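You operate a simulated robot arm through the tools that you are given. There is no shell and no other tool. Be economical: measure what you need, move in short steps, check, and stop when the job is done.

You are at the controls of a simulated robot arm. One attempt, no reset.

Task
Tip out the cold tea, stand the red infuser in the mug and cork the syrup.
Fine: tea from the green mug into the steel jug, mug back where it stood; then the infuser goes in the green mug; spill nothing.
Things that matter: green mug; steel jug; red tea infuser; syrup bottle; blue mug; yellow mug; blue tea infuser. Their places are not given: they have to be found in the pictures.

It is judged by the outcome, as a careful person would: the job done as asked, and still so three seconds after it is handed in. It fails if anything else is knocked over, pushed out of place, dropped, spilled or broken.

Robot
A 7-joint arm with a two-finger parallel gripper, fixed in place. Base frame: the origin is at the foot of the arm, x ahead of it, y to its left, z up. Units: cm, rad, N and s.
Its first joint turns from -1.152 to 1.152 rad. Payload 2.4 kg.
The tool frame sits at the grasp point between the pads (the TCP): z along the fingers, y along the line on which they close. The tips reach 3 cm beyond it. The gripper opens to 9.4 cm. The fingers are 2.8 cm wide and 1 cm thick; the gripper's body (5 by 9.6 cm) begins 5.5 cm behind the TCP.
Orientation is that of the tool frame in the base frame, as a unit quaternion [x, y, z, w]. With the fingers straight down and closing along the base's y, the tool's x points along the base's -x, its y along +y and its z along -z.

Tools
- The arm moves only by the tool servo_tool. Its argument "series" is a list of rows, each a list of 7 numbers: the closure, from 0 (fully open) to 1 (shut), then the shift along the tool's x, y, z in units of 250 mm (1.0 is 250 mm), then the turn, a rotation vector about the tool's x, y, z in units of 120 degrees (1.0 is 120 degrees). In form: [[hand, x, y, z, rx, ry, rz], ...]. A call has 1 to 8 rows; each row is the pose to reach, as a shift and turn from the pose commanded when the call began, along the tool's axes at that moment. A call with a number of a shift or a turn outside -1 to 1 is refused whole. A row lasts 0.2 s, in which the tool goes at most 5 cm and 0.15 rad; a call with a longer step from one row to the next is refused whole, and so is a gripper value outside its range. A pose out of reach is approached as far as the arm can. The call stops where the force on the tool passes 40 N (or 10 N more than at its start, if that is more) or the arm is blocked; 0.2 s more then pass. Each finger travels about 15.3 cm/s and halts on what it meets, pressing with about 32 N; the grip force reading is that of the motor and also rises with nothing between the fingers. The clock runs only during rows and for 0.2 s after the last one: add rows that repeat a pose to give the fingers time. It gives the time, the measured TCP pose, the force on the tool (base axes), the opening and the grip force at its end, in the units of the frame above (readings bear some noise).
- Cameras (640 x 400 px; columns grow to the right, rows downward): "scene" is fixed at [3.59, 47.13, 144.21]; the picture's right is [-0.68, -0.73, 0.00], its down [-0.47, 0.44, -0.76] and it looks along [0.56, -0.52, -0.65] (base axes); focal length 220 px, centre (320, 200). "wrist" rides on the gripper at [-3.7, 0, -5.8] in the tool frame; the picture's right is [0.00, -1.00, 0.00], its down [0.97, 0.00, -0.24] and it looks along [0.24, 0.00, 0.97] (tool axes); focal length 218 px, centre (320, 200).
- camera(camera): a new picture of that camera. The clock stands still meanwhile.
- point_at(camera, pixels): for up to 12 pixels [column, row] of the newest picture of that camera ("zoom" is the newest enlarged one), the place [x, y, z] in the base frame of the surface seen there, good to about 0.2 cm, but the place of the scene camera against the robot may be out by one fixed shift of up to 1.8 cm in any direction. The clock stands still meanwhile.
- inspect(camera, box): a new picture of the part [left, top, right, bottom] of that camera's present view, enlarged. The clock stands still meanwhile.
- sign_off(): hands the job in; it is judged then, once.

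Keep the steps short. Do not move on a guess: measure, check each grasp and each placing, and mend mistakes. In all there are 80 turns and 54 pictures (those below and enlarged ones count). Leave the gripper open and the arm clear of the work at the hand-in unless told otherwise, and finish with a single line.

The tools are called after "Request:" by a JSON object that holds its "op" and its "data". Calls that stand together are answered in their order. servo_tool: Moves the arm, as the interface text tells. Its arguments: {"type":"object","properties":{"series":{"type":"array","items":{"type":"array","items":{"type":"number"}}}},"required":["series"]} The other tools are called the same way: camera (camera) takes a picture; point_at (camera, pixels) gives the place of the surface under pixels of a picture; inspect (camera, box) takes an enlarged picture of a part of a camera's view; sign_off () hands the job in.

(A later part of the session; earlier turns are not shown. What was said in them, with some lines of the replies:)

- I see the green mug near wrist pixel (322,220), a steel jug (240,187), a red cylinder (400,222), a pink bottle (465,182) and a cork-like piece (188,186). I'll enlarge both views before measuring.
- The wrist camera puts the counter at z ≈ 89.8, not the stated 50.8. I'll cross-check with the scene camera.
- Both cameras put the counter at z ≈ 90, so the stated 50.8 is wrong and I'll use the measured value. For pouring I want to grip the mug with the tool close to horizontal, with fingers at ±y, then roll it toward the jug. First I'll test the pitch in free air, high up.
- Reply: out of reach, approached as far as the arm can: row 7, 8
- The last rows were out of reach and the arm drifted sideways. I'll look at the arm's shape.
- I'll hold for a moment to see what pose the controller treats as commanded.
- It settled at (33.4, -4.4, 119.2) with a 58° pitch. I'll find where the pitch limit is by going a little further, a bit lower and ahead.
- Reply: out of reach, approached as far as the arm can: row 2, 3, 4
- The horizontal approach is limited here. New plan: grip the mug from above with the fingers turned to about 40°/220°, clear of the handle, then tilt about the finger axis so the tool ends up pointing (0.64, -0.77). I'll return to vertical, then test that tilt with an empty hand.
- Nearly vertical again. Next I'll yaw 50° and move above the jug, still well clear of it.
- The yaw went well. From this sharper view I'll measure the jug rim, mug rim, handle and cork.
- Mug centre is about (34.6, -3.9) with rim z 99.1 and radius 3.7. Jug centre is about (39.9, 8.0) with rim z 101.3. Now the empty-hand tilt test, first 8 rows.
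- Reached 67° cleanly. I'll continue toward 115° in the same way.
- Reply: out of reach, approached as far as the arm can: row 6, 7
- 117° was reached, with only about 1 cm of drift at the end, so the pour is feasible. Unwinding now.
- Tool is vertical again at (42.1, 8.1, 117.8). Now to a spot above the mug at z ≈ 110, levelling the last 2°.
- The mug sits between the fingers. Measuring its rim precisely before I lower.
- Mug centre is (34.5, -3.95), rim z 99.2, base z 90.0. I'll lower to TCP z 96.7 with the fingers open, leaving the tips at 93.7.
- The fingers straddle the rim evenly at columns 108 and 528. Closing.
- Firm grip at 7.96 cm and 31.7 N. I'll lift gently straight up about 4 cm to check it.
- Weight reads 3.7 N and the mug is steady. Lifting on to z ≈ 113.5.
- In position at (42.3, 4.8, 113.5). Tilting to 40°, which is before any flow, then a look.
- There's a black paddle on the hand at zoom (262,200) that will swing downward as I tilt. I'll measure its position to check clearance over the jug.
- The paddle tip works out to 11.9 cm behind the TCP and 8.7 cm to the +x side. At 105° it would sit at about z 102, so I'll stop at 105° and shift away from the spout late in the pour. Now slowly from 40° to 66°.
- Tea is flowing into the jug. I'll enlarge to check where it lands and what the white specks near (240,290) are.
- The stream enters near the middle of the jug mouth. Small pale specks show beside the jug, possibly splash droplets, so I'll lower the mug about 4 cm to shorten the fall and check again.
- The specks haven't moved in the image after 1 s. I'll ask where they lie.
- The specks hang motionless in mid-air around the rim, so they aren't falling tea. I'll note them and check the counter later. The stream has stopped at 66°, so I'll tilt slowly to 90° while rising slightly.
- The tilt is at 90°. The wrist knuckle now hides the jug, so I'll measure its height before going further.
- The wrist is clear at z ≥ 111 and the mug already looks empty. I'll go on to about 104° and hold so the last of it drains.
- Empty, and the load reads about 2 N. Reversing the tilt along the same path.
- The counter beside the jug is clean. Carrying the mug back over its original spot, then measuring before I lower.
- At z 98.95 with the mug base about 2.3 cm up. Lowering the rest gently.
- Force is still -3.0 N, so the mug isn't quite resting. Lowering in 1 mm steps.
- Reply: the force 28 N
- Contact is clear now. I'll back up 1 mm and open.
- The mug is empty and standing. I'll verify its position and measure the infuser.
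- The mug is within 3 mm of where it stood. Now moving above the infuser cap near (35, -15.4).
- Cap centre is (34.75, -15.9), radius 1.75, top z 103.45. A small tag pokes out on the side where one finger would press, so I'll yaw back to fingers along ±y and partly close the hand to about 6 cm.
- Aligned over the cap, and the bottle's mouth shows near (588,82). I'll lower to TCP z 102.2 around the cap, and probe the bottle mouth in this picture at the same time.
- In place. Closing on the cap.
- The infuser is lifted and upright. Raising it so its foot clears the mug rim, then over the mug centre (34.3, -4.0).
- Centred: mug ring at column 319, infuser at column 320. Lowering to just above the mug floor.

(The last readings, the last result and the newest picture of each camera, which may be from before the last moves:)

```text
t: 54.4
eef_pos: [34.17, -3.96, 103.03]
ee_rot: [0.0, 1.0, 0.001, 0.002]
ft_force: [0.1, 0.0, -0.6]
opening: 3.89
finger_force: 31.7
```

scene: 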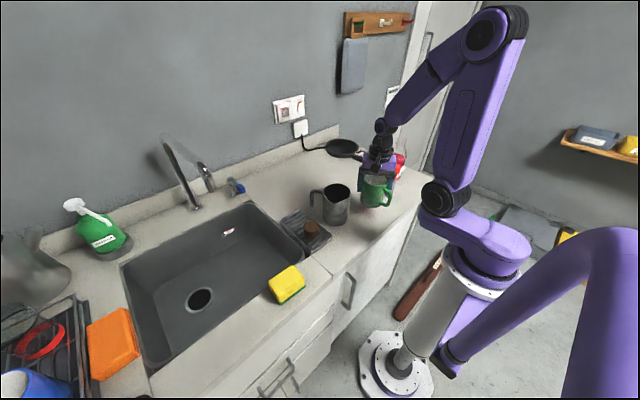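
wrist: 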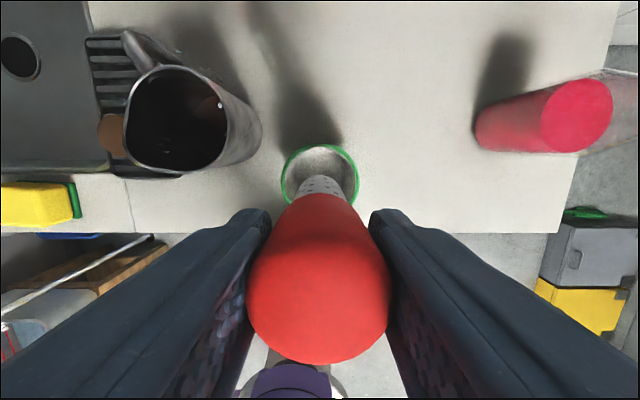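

No contact yet, so a little lower still in 1 mm steps.

Request:
{"op": "servo_tool", "data": {"series": [[0.75, 0, 0, 0.004, 0, 0, 0], [0.75, 0, 0, 0.008, 0, 0, 0]]}}

Request:
{"op": "camera", "data": {"camera": "wrist"}}

```text
t: 55.0
eef_pos: [34.25, -4.1, 102.84]
ee_rot: [-0.001, 1.0, 0.0, 0.002]
ft_force: [-5.3, 1.2, 29.8]
opening: 3.92
finger_force: 32.3
```

```text
21 pictures are left
```

wrist: 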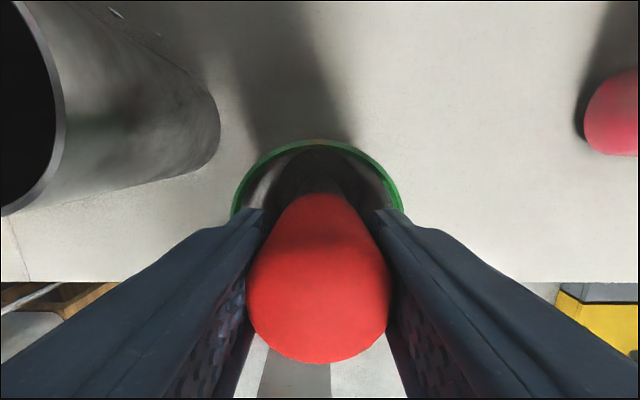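

It rests on the mug floor at z 102.84, as predicted. Easing off 1 mm, opening slightly, then rising.

Request:
{"op": "servo_tool", "data": {"series": [[0.75, 0, 0, -0.005, 0, 0, 0], [0.55, 0, 0, -0.005, 0, 0, 0], [0.4, 0, 0, -0.005, 0, 0, 0], [0.3, 0, 0, -0.005, 0, 0, 0], [0.3, 0, 0, -0.005, 0, 0, 0]]}}

Request:
{"op": "servo_tool", "data": {"series": [[0.3, 0, 0, -0.06, 0, 0, 0], [0.3, 0, 0, -0.18, 0, 0, 0], [0.3, 0, 0, -0.32, 0, 0, 0], [0.3, 0, 0, -0.46, 0, 0, 0], [0.3, 0, 0, -0.6, 0, 0, 0], [0.3, 0, 0, -0.6, 0, 0, 0]]}}

Request:
{"op": "camera", "data": {"camera": "wrist"}}

Request:
{"op": "inspect", "data": {"camera": "scene", "box": [290, 110, 430, 240]}}

```text
t: 56.2
eef_pos: [34.18, -4.04, 102.82]
ee_rot: [0.0, 1.0, 0.001, 0.003]
ft_force: [-0.6, -0.2, 0.1]
opening: 6.56
finger_force: 0.2
```

```text
t: 57.6
eef_pos: [34.22, -4.28, 117.4]
ee_rot: [0.0, 1.0, 0.002, 0.002]
ft_force: [0.9, 0.8, 0.1]
opening: 6.58
finger_force: 0.1
```

```text
20 pictures are left
```

wrist: 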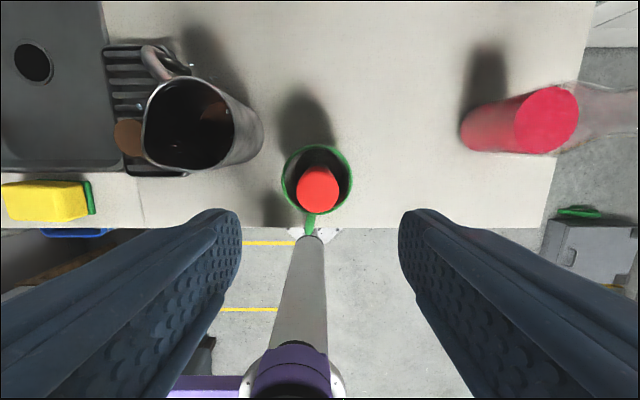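

```text
3.08 times, centred on (360, 175) of scene
```

zoom: 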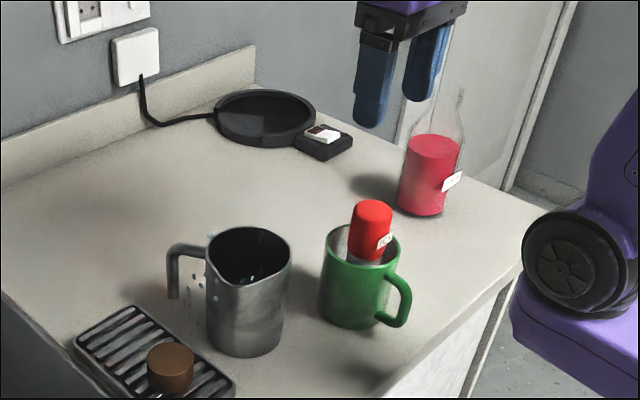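

The infuser stands in the mug. Next the bottle: I'll go high above it to find the mouth.

Request:
{"op": "servo_tool", "data": {"series": [[0.3, 0, 0, -0.18, 0, 0, 0], [0.3, -0.03, -0.1, -0.3, 0, 0, 0], [0.3, -0.08, -0.26, -0.36, 0, 0, 0], [0.3, -0.13, -0.42, -0.4, 0, 0, 0], [0.3, -0.18, -0.59, -0.4, 0, 0, 0], [0.3, -0.22, -0.75, -0.4, 0, 0, 0], [0.3, -0.26, -0.912, -0.4, 0, 0, 0], [0.3, -0.26, -0.912, -0.4, 0, 0, 0]]}}

Request:
{"op": "camera", "data": {"camera": "wrist"}}

```text
t: 59.4
eef_pos: [41.01, -27.18, 127.71]
ee_rot: [0.0, 1.0, 0.001, 0.002]
ft_force: [0.5, 0.0, -0.2]
opening: 6.58
finger_force: 0.0
```

```text
18 pictures are left
```

wrist: 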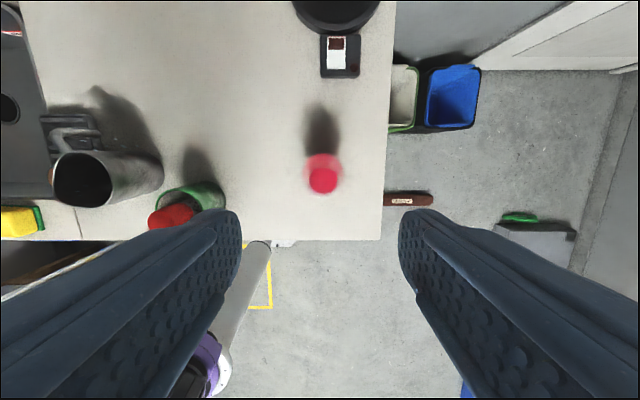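

Request:
{"op": "inspect", "data": {"camera": "wrist", "box": [290, 140, 355, 205]}}

```text
6.15 times, centred on (322, 172) of wrist
```

zoom: 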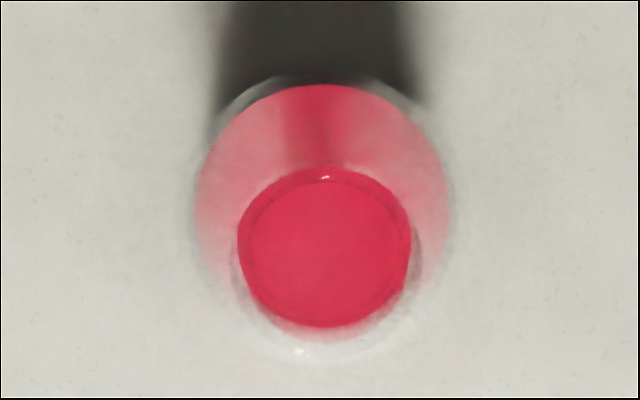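

I see the mouth ring centred near zoom (325,255). Probing its edges for height.

Request:
{"op": "point_at", "data": {"camera": "zoom", "pixels": [[325, 178], [300, 350], [238, 255], [232, 250], [413, 250], [418, 260], [325, 325], [340, 345], [250, 205], [325, 255], [200, 200], [450, 200]]}}

Request:
{"op": "inspect", "data": {"camera": "scene", "box": [375, 115, 425, 185]}}

```text
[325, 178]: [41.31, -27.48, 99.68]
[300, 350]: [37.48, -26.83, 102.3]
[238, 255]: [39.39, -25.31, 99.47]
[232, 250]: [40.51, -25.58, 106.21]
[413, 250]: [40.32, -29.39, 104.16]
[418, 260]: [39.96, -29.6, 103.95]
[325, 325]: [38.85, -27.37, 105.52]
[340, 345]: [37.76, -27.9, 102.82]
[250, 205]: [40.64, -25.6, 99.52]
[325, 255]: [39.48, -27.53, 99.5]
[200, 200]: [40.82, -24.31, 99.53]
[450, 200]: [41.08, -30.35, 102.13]
```

```text
5.71 times, centred on (400, 150) of scene
```

zoom: 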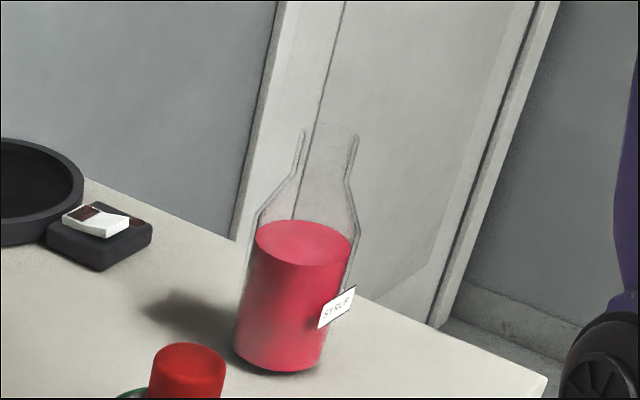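

Bottle axis is about (40.6, -27.55), with the mouth near z 107.5 and the neck about 4 cm outside. Now over to the cork at about (39.2, 18.9), staying high.

Request:
{"op": "servo_tool", "data": {"series": [[0.3, 0, 0.06, 0, 0, 0, 0], [0.3, 0, 0.2, 0, 0, 0, 0], [0.3, 0, 0.36, 0, 0, 0, 0], [0.3, 0, 0.52, 0, 0, 0, 0], [0.3, 0, 0.68, 0, 0, 0, 0], [0.3, 0, 0.82, 0, 0, 0, 0], [0.3, 0, 0.92, 0, 0, 0, 0], [0.3, 0, 0.92, 0, 0, 0, 0]]}}

Request:
{"op": "servo_tool", "data": {"series": [[0.3, 0.01, 0.08, 0.03, 0, 0, 0], [0.3, 0.03, 0.22, 0.06, 0, 0, 0], [0.3, 0.05, 0.38, 0.1, 0, 0, 0], [0.3, 0.07, 0.54, 0.16, 0, 0, 0], [0.3, 0.08, 0.7, 0.22, 0, 0, 0], [0.3, 0.09, 0.84, 0.3, 0, 0, 0], [0.3, 0.09, 0.924, 0.4, 0, 0, 0], [0.3, 0.09, 0.924, 0.4, 0, 0, 0]]}}

Request:
{"op": "camera", "data": {"camera": "wrist"}}

Request:
{"op": "inspect", "data": {"camera": "scene", "box": [285, 205, 345, 255]}}

```text
t: 61.2
eef_pos: [40.78, -3.79, 127.94]
ee_rot: [0.0, 1.0, 0.001, 0.002]
ft_force: [0.1, 0.5, 0.1]
opening: 6.58
finger_force: 0.1
```

```text
t: 63.0
eef_pos: [38.57, 19.35, 117.87]
ee_rot: [0.0, 1.0, 0.001, 0.003]
ft_force: [0.1, -0.1, 0.8]
opening: 6.59
finger_force: 0.1
```

```text
15 pictures are left
```

wrist: 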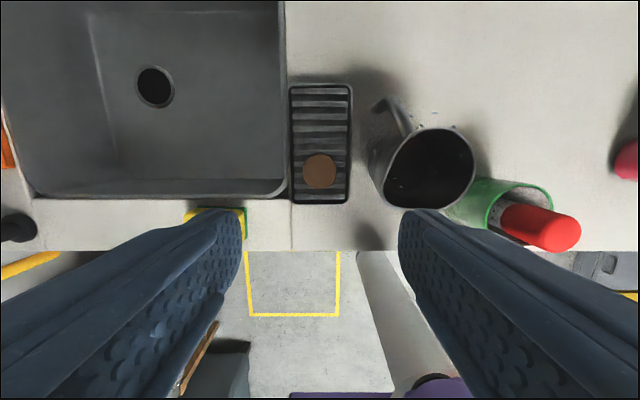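

```text
8.00 times, centred on (315, 230) of scene
```

zoom: 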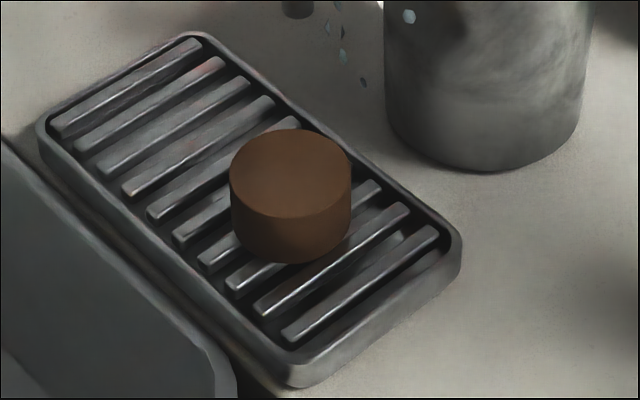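

The cork is a plain disc on the soap rack. Measuring its edges and the rack bars.

Request:
{"op": "point_at", "data": {"camera": "wrist", "pixels": [[304, 171], [335, 171], [320, 156], [320, 187], [320, 171], [310, 142], [299, 195], [342, 150], [292, 150]]}}

Request:
{"op": "point_at", "data": {"camera": "zoom", "pixels": [[290, 255], [232, 190], [349, 190], [290, 222], [250, 240], [330, 240], [300, 295], [190, 240]]}}

```text
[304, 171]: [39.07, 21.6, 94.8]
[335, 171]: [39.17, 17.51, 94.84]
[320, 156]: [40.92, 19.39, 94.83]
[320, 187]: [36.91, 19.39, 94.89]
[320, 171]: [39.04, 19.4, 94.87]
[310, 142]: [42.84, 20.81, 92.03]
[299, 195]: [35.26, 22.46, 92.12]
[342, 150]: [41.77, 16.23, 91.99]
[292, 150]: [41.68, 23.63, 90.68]
```

```text
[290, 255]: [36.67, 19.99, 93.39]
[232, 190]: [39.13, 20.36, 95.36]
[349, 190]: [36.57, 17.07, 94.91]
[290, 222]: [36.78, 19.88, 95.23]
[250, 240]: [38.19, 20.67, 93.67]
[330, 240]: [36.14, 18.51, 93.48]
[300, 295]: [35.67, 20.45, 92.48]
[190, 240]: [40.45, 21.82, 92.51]
```

Cork centre is (39.0, 19.5), diameter about 4.15, top z 94.85, on bars at z 92. I'll lower to TCP z 96.2 so only the upper 1.6 cm is gripped, with the tips above the bars.

Request:
{"op": "servo_tool", "data": {"series": [[0.3, -0.017, 0.006, 0.12, 0, 0, 0], [0.3, -0.017, 0.006, 0.3, 0, 0, 0], [0.3, -0.017, 0.006, 0.46, 0, 0, 0], [0.3, -0.017, 0.006, 0.62, 0, 0, 0], [0.3, -0.017, 0.006, 0.74, 0, 0, 0], [0.3, -0.017, 0.006, 0.82, 0, 0, 0], [0.3, -0.017, 0.006, 0.867, 0, 0, 0], [0.3, -0.017, 0.006, 0.867, 0, 0, 0]]}}

Request:
{"op": "camera", "data": {"camera": "wrist"}}

```text
t: 64.8
eef_pos: [38.9, 19.4, 96.2]
ee_rot: [0.0, 1.0, 0.001, 0.002]
ft_force: [0.6, -0.2, 0.9]
opening: 6.57
finger_force: 0.1
```

```text
13 pictures are left
```

wrist: 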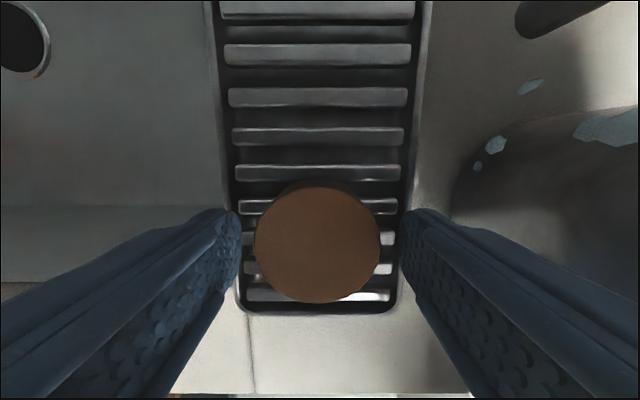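

Aligned between the fingers. Closing on the cork and lifting a little.

Request:
{"op": "servo_tool", "data": {"series": [[0.4, 0, 0, 0, 0, 0, 0], [0.5, 0, 0, 0, 0, 0, 0], [0.65, 0, 0, 0, 0, 0, 0], [0.7, 0, 0, 0, 0, 0, 0], [0.7, 0, 0, 0, 0, 0, 0]]}}

Request:
{"op": "servo_tool", "data": {"series": [[0.7, 0, 0, -0.04, 0, 0, 0], [0.7, 0, 0, -0.16, 0, 0, 0], [0.7, 0, 0, -0.34, 0, 0, 0], [0.7, 0, 0, -0.52, 0, 0, 0], [0.7, 0, 0, -0.7, 0, 0, 0], [0.7, 0, 0, -0.86, 0, 0, 0], [0.7, 0, 0, -0.96, 0, 0, 0], [0.7, 0, 0, -0.96, 0, 0, 0]]}}

Request:
{"op": "camera", "data": {"camera": "wrist"}}

Request:
{"op": "camera", "data": {"camera": "scene"}}

```text
t: 66.0
eef_pos: [38.84, 19.48, 96.25]
ee_rot: [0.0, 1.0, 0.001, 0.002]
ft_force: [0.2, 0.1, -0.2]
opening: 4.2
finger_force: 31.9
```

```text
t: 67.8
eef_pos: [38.73, 19.37, 120.44]
ee_rot: [0.001, 1.0, 0.002, 0.003]
ft_force: [0.3, 0.4, -0.7]
opening: 4.01
finger_force: 32.2
```

```text
12 pictures are left
```

wrist: 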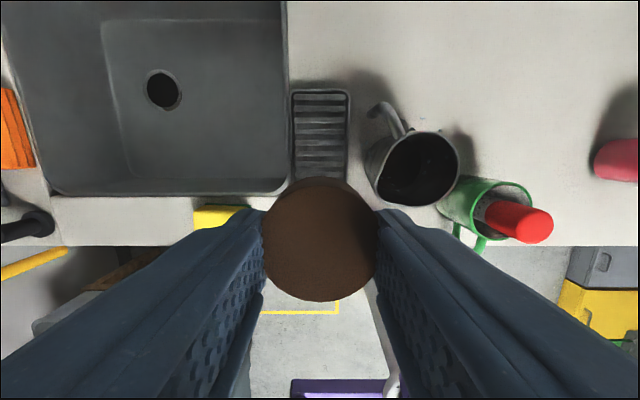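

```text
11 pictures are left
```

scene: 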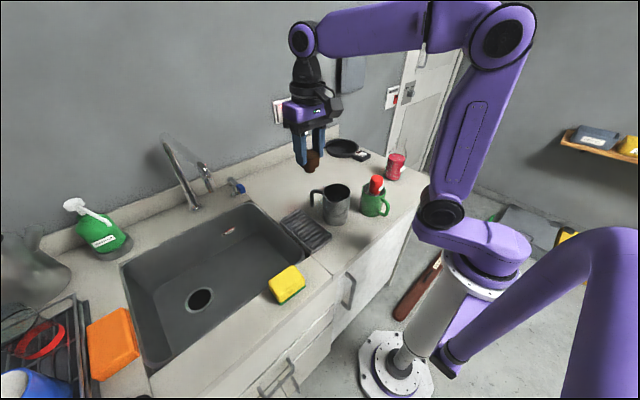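

Cork in hand. I'll enlarge to see its lower shape and how it sits.

Request:
{"op": "inspect", "data": {"camera": "scene", "box": [285, 120, 345, 180]}}

```text
6.67 times, centred on (315, 150) of scene
```

zoom: 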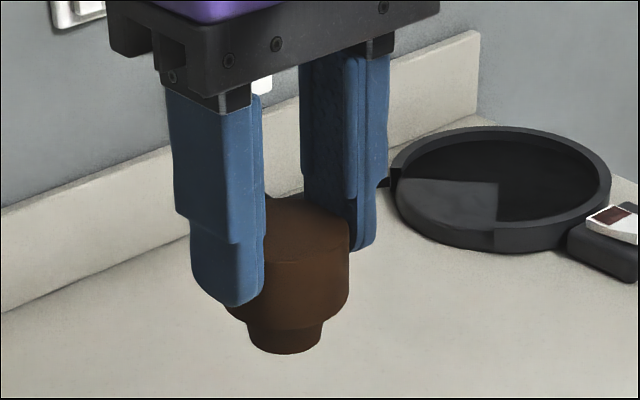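

The stopper has a narrower plug under its cap, so it fits the mouth. Carrying it across at z ≈ 120 to the bottle axis.

Request:
{"op": "servo_tool", "data": {"series": [[0.7, 0, -0.06, 0, 0, 0, 0], [0.7, 0, -0.2, 0, 0, 0, 0], [0.7, -0.01, -0.36, 0, 0, 0, 0], [0.7, -0.02, -0.52, 0, 0, 0, 0], [0.7, -0.03, -0.68, 0, 0, 0, 0], [0.7, -0.04, -0.84, 0, 0, 0, 0], [0.7, -0.04, -0.94, 0, 0, 0, 0], [0.7, -0.04, -0.94, 0, 0, 0, 0]]}}

Request:
{"op": "servo_tool", "data": {"series": [[0.7, 0, -0.06, 0, 0, 0, 0], [0.7, 0, -0.2, 0, 0, 0, 0], [0.7, -0.01, -0.36, 0, 0, 0, 0], [0.7, -0.02, -0.52, 0, 0, 0, 0], [0.7, -0.03, -0.68, 0, 0, 0, 0], [0.7, -0.034, -0.82, 0, 0, 0, 0], [0.7, -0.034, -0.937, 0, 0, 0, 0], [0.7, -0.034, -0.937, 0, 0, 0, 0]]}}

Request:
{"op": "inspect", "data": {"camera": "scene", "box": [365, 95, 425, 185]}}

Request:
{"op": "camera", "data": {"camera": "wrist"}}

```text
t: 69.6
eef_pos: [39.73, -4.23, 120.31]
ee_rot: [0.001, 1.0, 0.001, 0.001]
ft_force: [-0.2, 0.0, 0.5]
opening: 4.03
finger_force: 32.1
```

```text
t: 71.4
eef_pos: [40.62, -27.77, 120.14]
ee_rot: [0.0, 1.0, 0.0, 0.003]
ft_force: [-0.1, -0.2, 0.0]
opening: 4.0
finger_force: 32.1
```

```text
4.44 times, centred on (395, 140) of scene
```

zoom: 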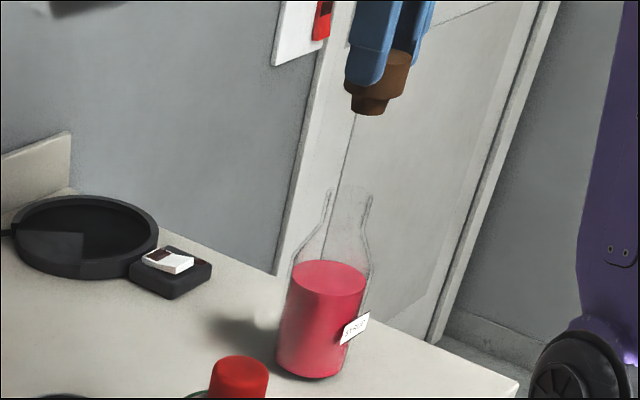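

```text
8 pictures are left
```

wrist: 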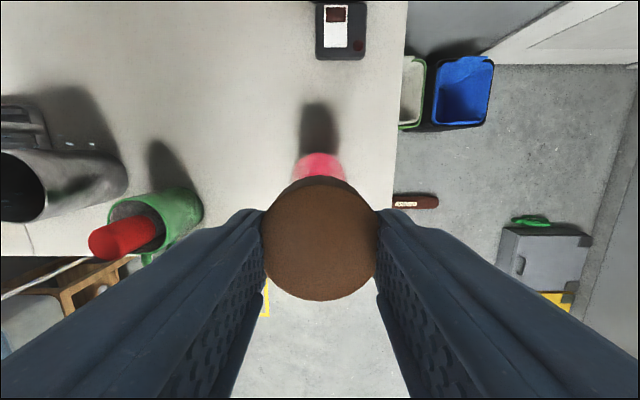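

The scene view puts the plug axis in line with the neck: the bottle axis extrapolates to column 369 and the plug is at 369. I'll descend to about z 113.5, just above the mouth, and take a position reading.

Request:
{"op": "servo_tool", "data": {"series": [[0.7, 0, 0, 0.06, 0, 0, 0], [0.7, 0, 0, 0.13, 0, 0, 0], [0.7, 0, 0, 0.2, 0, 0, 0], [0.7, 0, 0, 0.25, 0, 0, 0], [0.7, 0, 0, 0.25, 0, 0, 0]]}}

Request:
{"op": "servo_tool", "data": {"series": [[0.7, 0, 0, 0, 0, 0, 0]]}}

Request:
{"op": "servo_tool", "data": {"series": [[0.7, 0, 0, 0, 0, 0, 0]]}}

Request:
{"op": "inspect", "data": {"camera": "scene", "box": [380, 115, 425, 155]}}

```text
t: 72.6
eef_pos: [40.51, -27.6, 113.82]
ee_rot: [0.0, 1.0, 0.001, 0.002]
ft_force: [-0.7, 0.3, -0.2]
opening: 4.05
finger_force: 32.6
```

```text
t: 73.0
eef_pos: [40.62, -27.66, 113.88]
ee_rot: [-0.001, 1.0, 0.001, 0.003]
ft_force: [-0.1, -0.6, 0.6]
opening: 4.02
finger_force: 32.4
```

```text
t: 73.4
eef_pos: [40.64, -27.73, 113.89]
ee_rot: [0.0, 1.0, 0.001, 0.003]
ft_force: [-0.5, -0.5, 0.1]
opening: 4.04
finger_force: 32.9
```

```text
10.00 times, centred on (402, 135) of scene
```

zoom: 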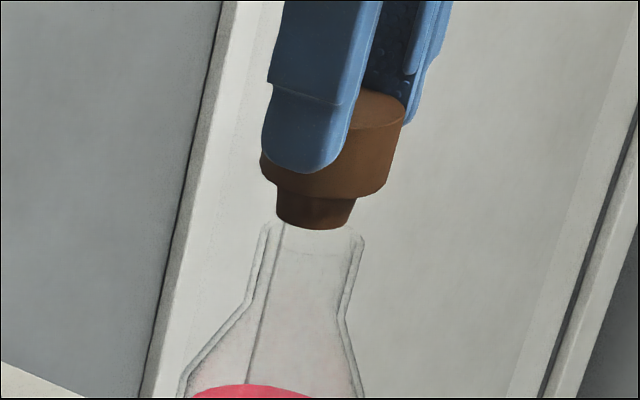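

The plug lines up with the neck across the picture. I'll apply the small measured correction (-0.15, +0.14), then descend 8 mm slowly while watching the force.

Request:
{"op": "servo_tool", "data": {"series": [[0.7, 0.006, 0.0055, 0, 0, 0, 0], [0.7, 0.006, 0.0055, 0.008, 0, 0, 0], [0.7, 0.006, 0.0055, 0.016, 0, 0, 0], [0.7, 0.006, 0.0055, 0.024, 0, 0, 0], [0.7, 0.006, 0.0055, 0.032, 0, 0, 0]]}}

Request:
{"op": "servo_tool", "data": {"series": [[0.7, 0, 0, 0.006, 0, 0, 0], [0.7, 0, 0, 0.012, 0, 0, 0], [0.7, 0, 0, 0.018, 0, 0, 0]]}}

Request:
{"op": "servo_tool", "data": {"series": [[0.7, 0, 0, 0.006, 0, 0, 0], [0.7, 0, 0, 0.012, 0, 0, 0]]}}

Request:
{"op": "inspect", "data": {"camera": "scene", "box": [380, 115, 425, 155]}}

```text
t: 74.6
eef_pos: [40.43, -27.5, 113.15]
ee_rot: [-0.001, 1.0, 0.001, 0.002]
ft_force: [-0.7, -0.2, 0.6]
opening: 4.04
finger_force: 32.1
```

```text
t: 75.4
eef_pos: [40.47, -27.28, 112.67]
ee_rot: [0.001, 1.0, 0.001, 0.002]
ft_force: [-0.9, -0.1, 0.4]
opening: 4.05
finger_force: 31.6
```

```text
t: 76.0
eef_pos: [40.57, -27.4, 112.43]
ee_rot: [0.0, 1.0, 0.001, 0.004]
ft_force: [-0.6, 0.6, -0.2]
opening: 4.02
finger_force: 32.0
```

```text
10.00 times, centred on (402, 135) of scene
```

zoom: 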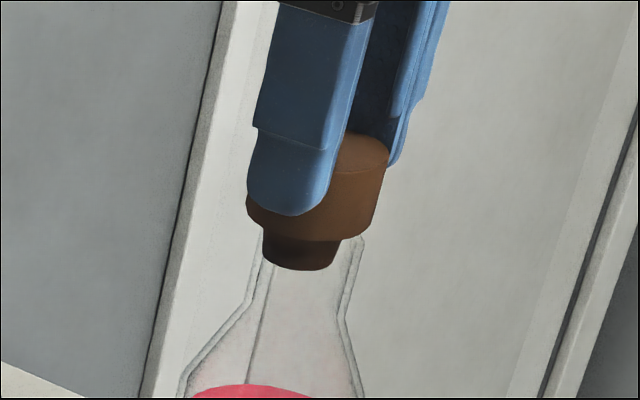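

No contact yet. The plug sits about 6 px (0.2 cm) left of the neck axis, because y drifted to about -27.4. I'll recentre by (-0.1, -0.15) and continue down gently.

Request:
{"op": "servo_tool", "data": {"series": [[0.7, 0.002, -0.003, 0, 0, 0, 0], [0.7, 0.004, -0.006, 0, 0, 0, 0], [0.7, 0.004, -0.006, 0, 0, 0, 0]]}}

Request:
{"op": "servo_tool", "data": {"series": [[0.7, 0, 0, 0.006, 0, 0, 0], [0.7, 0, 0, 0.012, 0, 0, 0]]}}

Request:
{"op": "servo_tool", "data": {"series": [[0.7, 0, 0, 0.006, 0, 0, 0], [0.7, 0, 0, 0.012, 0, 0, 0]]}}

```text
t: 76.8
eef_pos: [40.43, -27.58, 112.45]
ee_rot: [-0.001, 1.0, 0.001, 0.003]
ft_force: [0.3, 0.1, 0.0]
opening: 4.02
finger_force: 31.8
```

```text
t: 77.4
eef_pos: [40.51, -27.51, 112.05]
ee_rot: [0.0, 1.0, 0.001, 0.002]
ft_force: [0.0, 0.6, 0.1]
opening: 4.05
finger_force: 32.1
```

```text
t: 78.0
eef_pos: [40.52, -27.59, 111.85]
ee_rot: [0.0, 1.0, 0.003, 0.001]
ft_force: [-0.1, 0.3, -0.4]
opening: 4.06
finger_force: 31.9
```

Still free, now at z 111.85. Continuing in small steps.

Request:
{"op": "servo_tool", "data": {"series": [[0.7, 0, 0, 0.006, 0, 0, 0], [0.7, 0, 0, 0.012, 0, 0, 0]]}}

Request:
{"op": "servo_tool", "data": {"series": [[0.7, 0, 0, 0.006, 0, 0, 0], [0.7, 0, 0, 0.012, 0, 0, 0]]}}

Request:
{"op": "inspect", "data": {"camera": "scene", "box": [380, 115, 425, 155]}}

```text
t: 78.6
eef_pos: [40.38, -27.7, 111.6]
ee_rot: [0.0, 1.0, 0.0, 0.003]
ft_force: [-4.5, 1.7, 15.9]
opening: 4.05
finger_force: 31.7
```

```text
t: 79.2
eef_pos: [40.46, -27.61, 111.53]
ee_rot: [0.0, 1.0, -0.001, 0.005]
ft_force: [-1.5, 1.4, 6.9]
opening: 4.09
finger_force: 32.1
stopped in row 2: the force on the tool passed its limit (the readings are from after the stop); the commanded pose is now the measured one
```

```text
10.00 times, centred on (402, 135) of scene
```

zoom: 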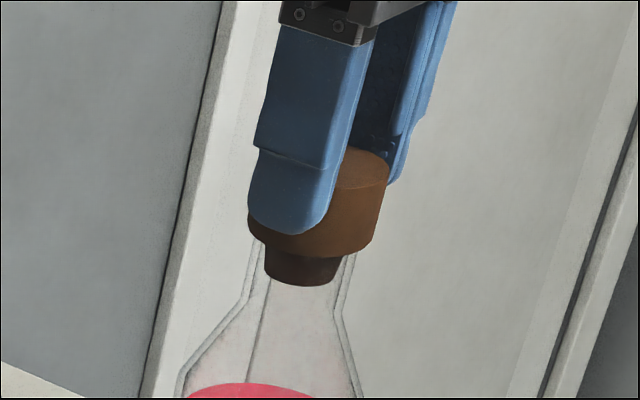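

The cap is seated on the mouth, with the plug between the neck walls and firm contact felt. Releasing and rising straight up.

Request:
{"op": "servo_tool", "data": {"series": [[0.6, 0, 0, 0, 0, 0, 0], [0.45, 0, 0, 0, 0, 0, 0], [0.3, 0, 0, 0, 0, 0, 0], [0.3, 0, 0, 0, 0, 0, 0]]}}

Request:
{"op": "servo_tool", "data": {"series": [[0.3, 0, 0, -0.04, 0, 0, 0], [0.3, 0, 0, -0.14, 0, 0, 0], [0.3, 0, 0, -0.28, 0, 0, 0], [0.1, 0, 0, -0.42, 0, 0, 0], [0, 0, 0, -0.56, 0, 0, 0], [0, 0, 0, -0.56, 0, 0, 0]]}}

Request:
{"op": "inspect", "data": {"camera": "scene", "box": [375, 115, 425, 185]}}

```text
t: 80.2
eef_pos: [40.41, -27.68, 111.52]
ee_rot: [0.0, 1.0, -0.001, 0.006]
ft_force: [-0.3, 0.8, 0.7]
opening: 6.58
finger_force: 0.0
```

```text
t: 81.6
eef_pos: [40.73, -27.58, 125.56]
ee_rot: [-0.001, 1.0, -0.002, 0.005]
ft_force: [0.7, 0.1, -0.2]
opening: 9.38
finger_force: 0.2
```

```text
5.71 times, centred on (400, 150) of scene
```

zoom: 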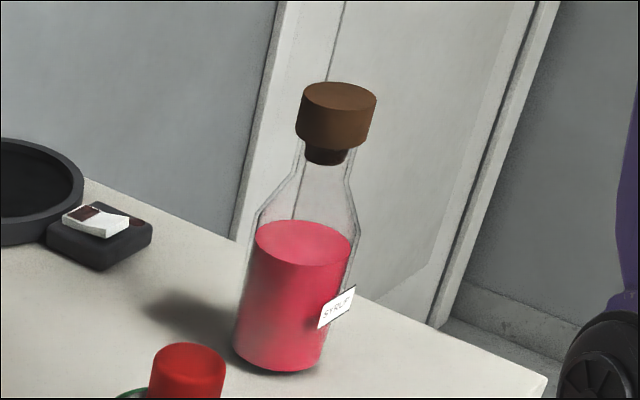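

Corked level, bottle unmoved. I'll move the arm back clear and take one last overall look.

Request:
{"op": "servo_tool", "data": {"series": [[0, 0, 0.06, -0.04, 0, 0, 0], [0, 0, 0.2, -0.1, 0, 0, 0], [0, 0, 0.36, -0.12, 0, 0, 0], [0, 0, 0.52, -0.12, 0, 0, 0], [0, 0, 0.66, -0.12, 0, 0, 0], [0, 0, 0.72, -0.12, 0, 0, 0], [0, 0, 0.72, -0.12, 0, 0, 0]]}}

Request:
{"op": "inspect", "data": {"camera": "scene", "box": [280, 115, 430, 250]}}

Request:
{"op": "camera", "data": {"camera": "wrist"}}

```text
t: 83.2
eef_pos: [40.36, -9.58, 128.4]
ee_rot: [0.0, 1.0, -0.001, 0.004]
ft_force: [-0.2, 0.5, -0.4]
opening: 9.4
finger_force: 0.0
```

```text
2.96 times, centred on (355, 182) of scene
```

zoom: 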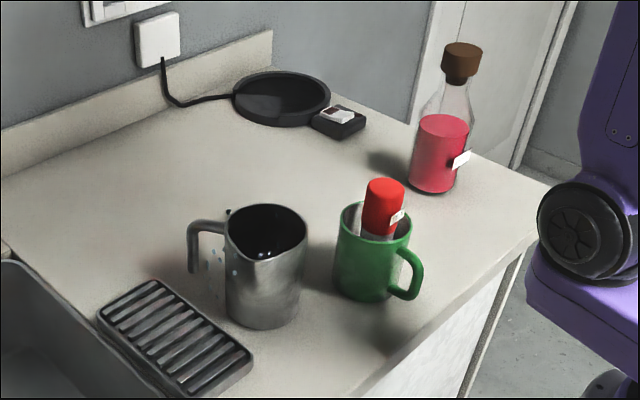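

```text
2 pictures are left
```

wrist: 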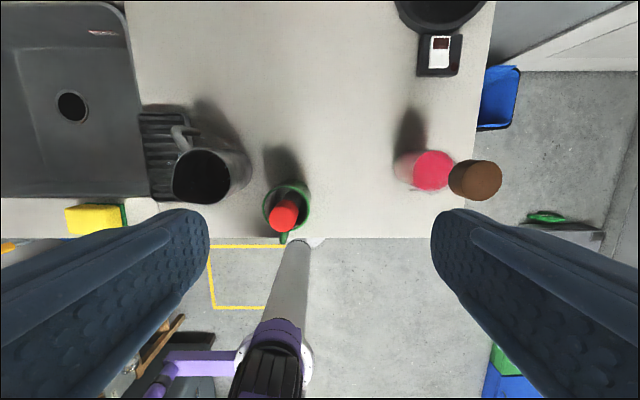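

The jug holds the tea, the mug is in place with the infuser standing in it, the bottle is corked, and the counter is clean. The gripper is open and clear, so I'm handing in.

Request:
{"op": "sign_off", "data": {}}

```text
The job is handed in.
```

The tea was poured into the steel jug, the green mug is back within about 3 mm of its spot with the red infuser standing in it, and the syrup is corked; I saw no tea on the counter, only some pale specks hanging motionless around the jug rim that appeared during the pour and that I couldn't explain.
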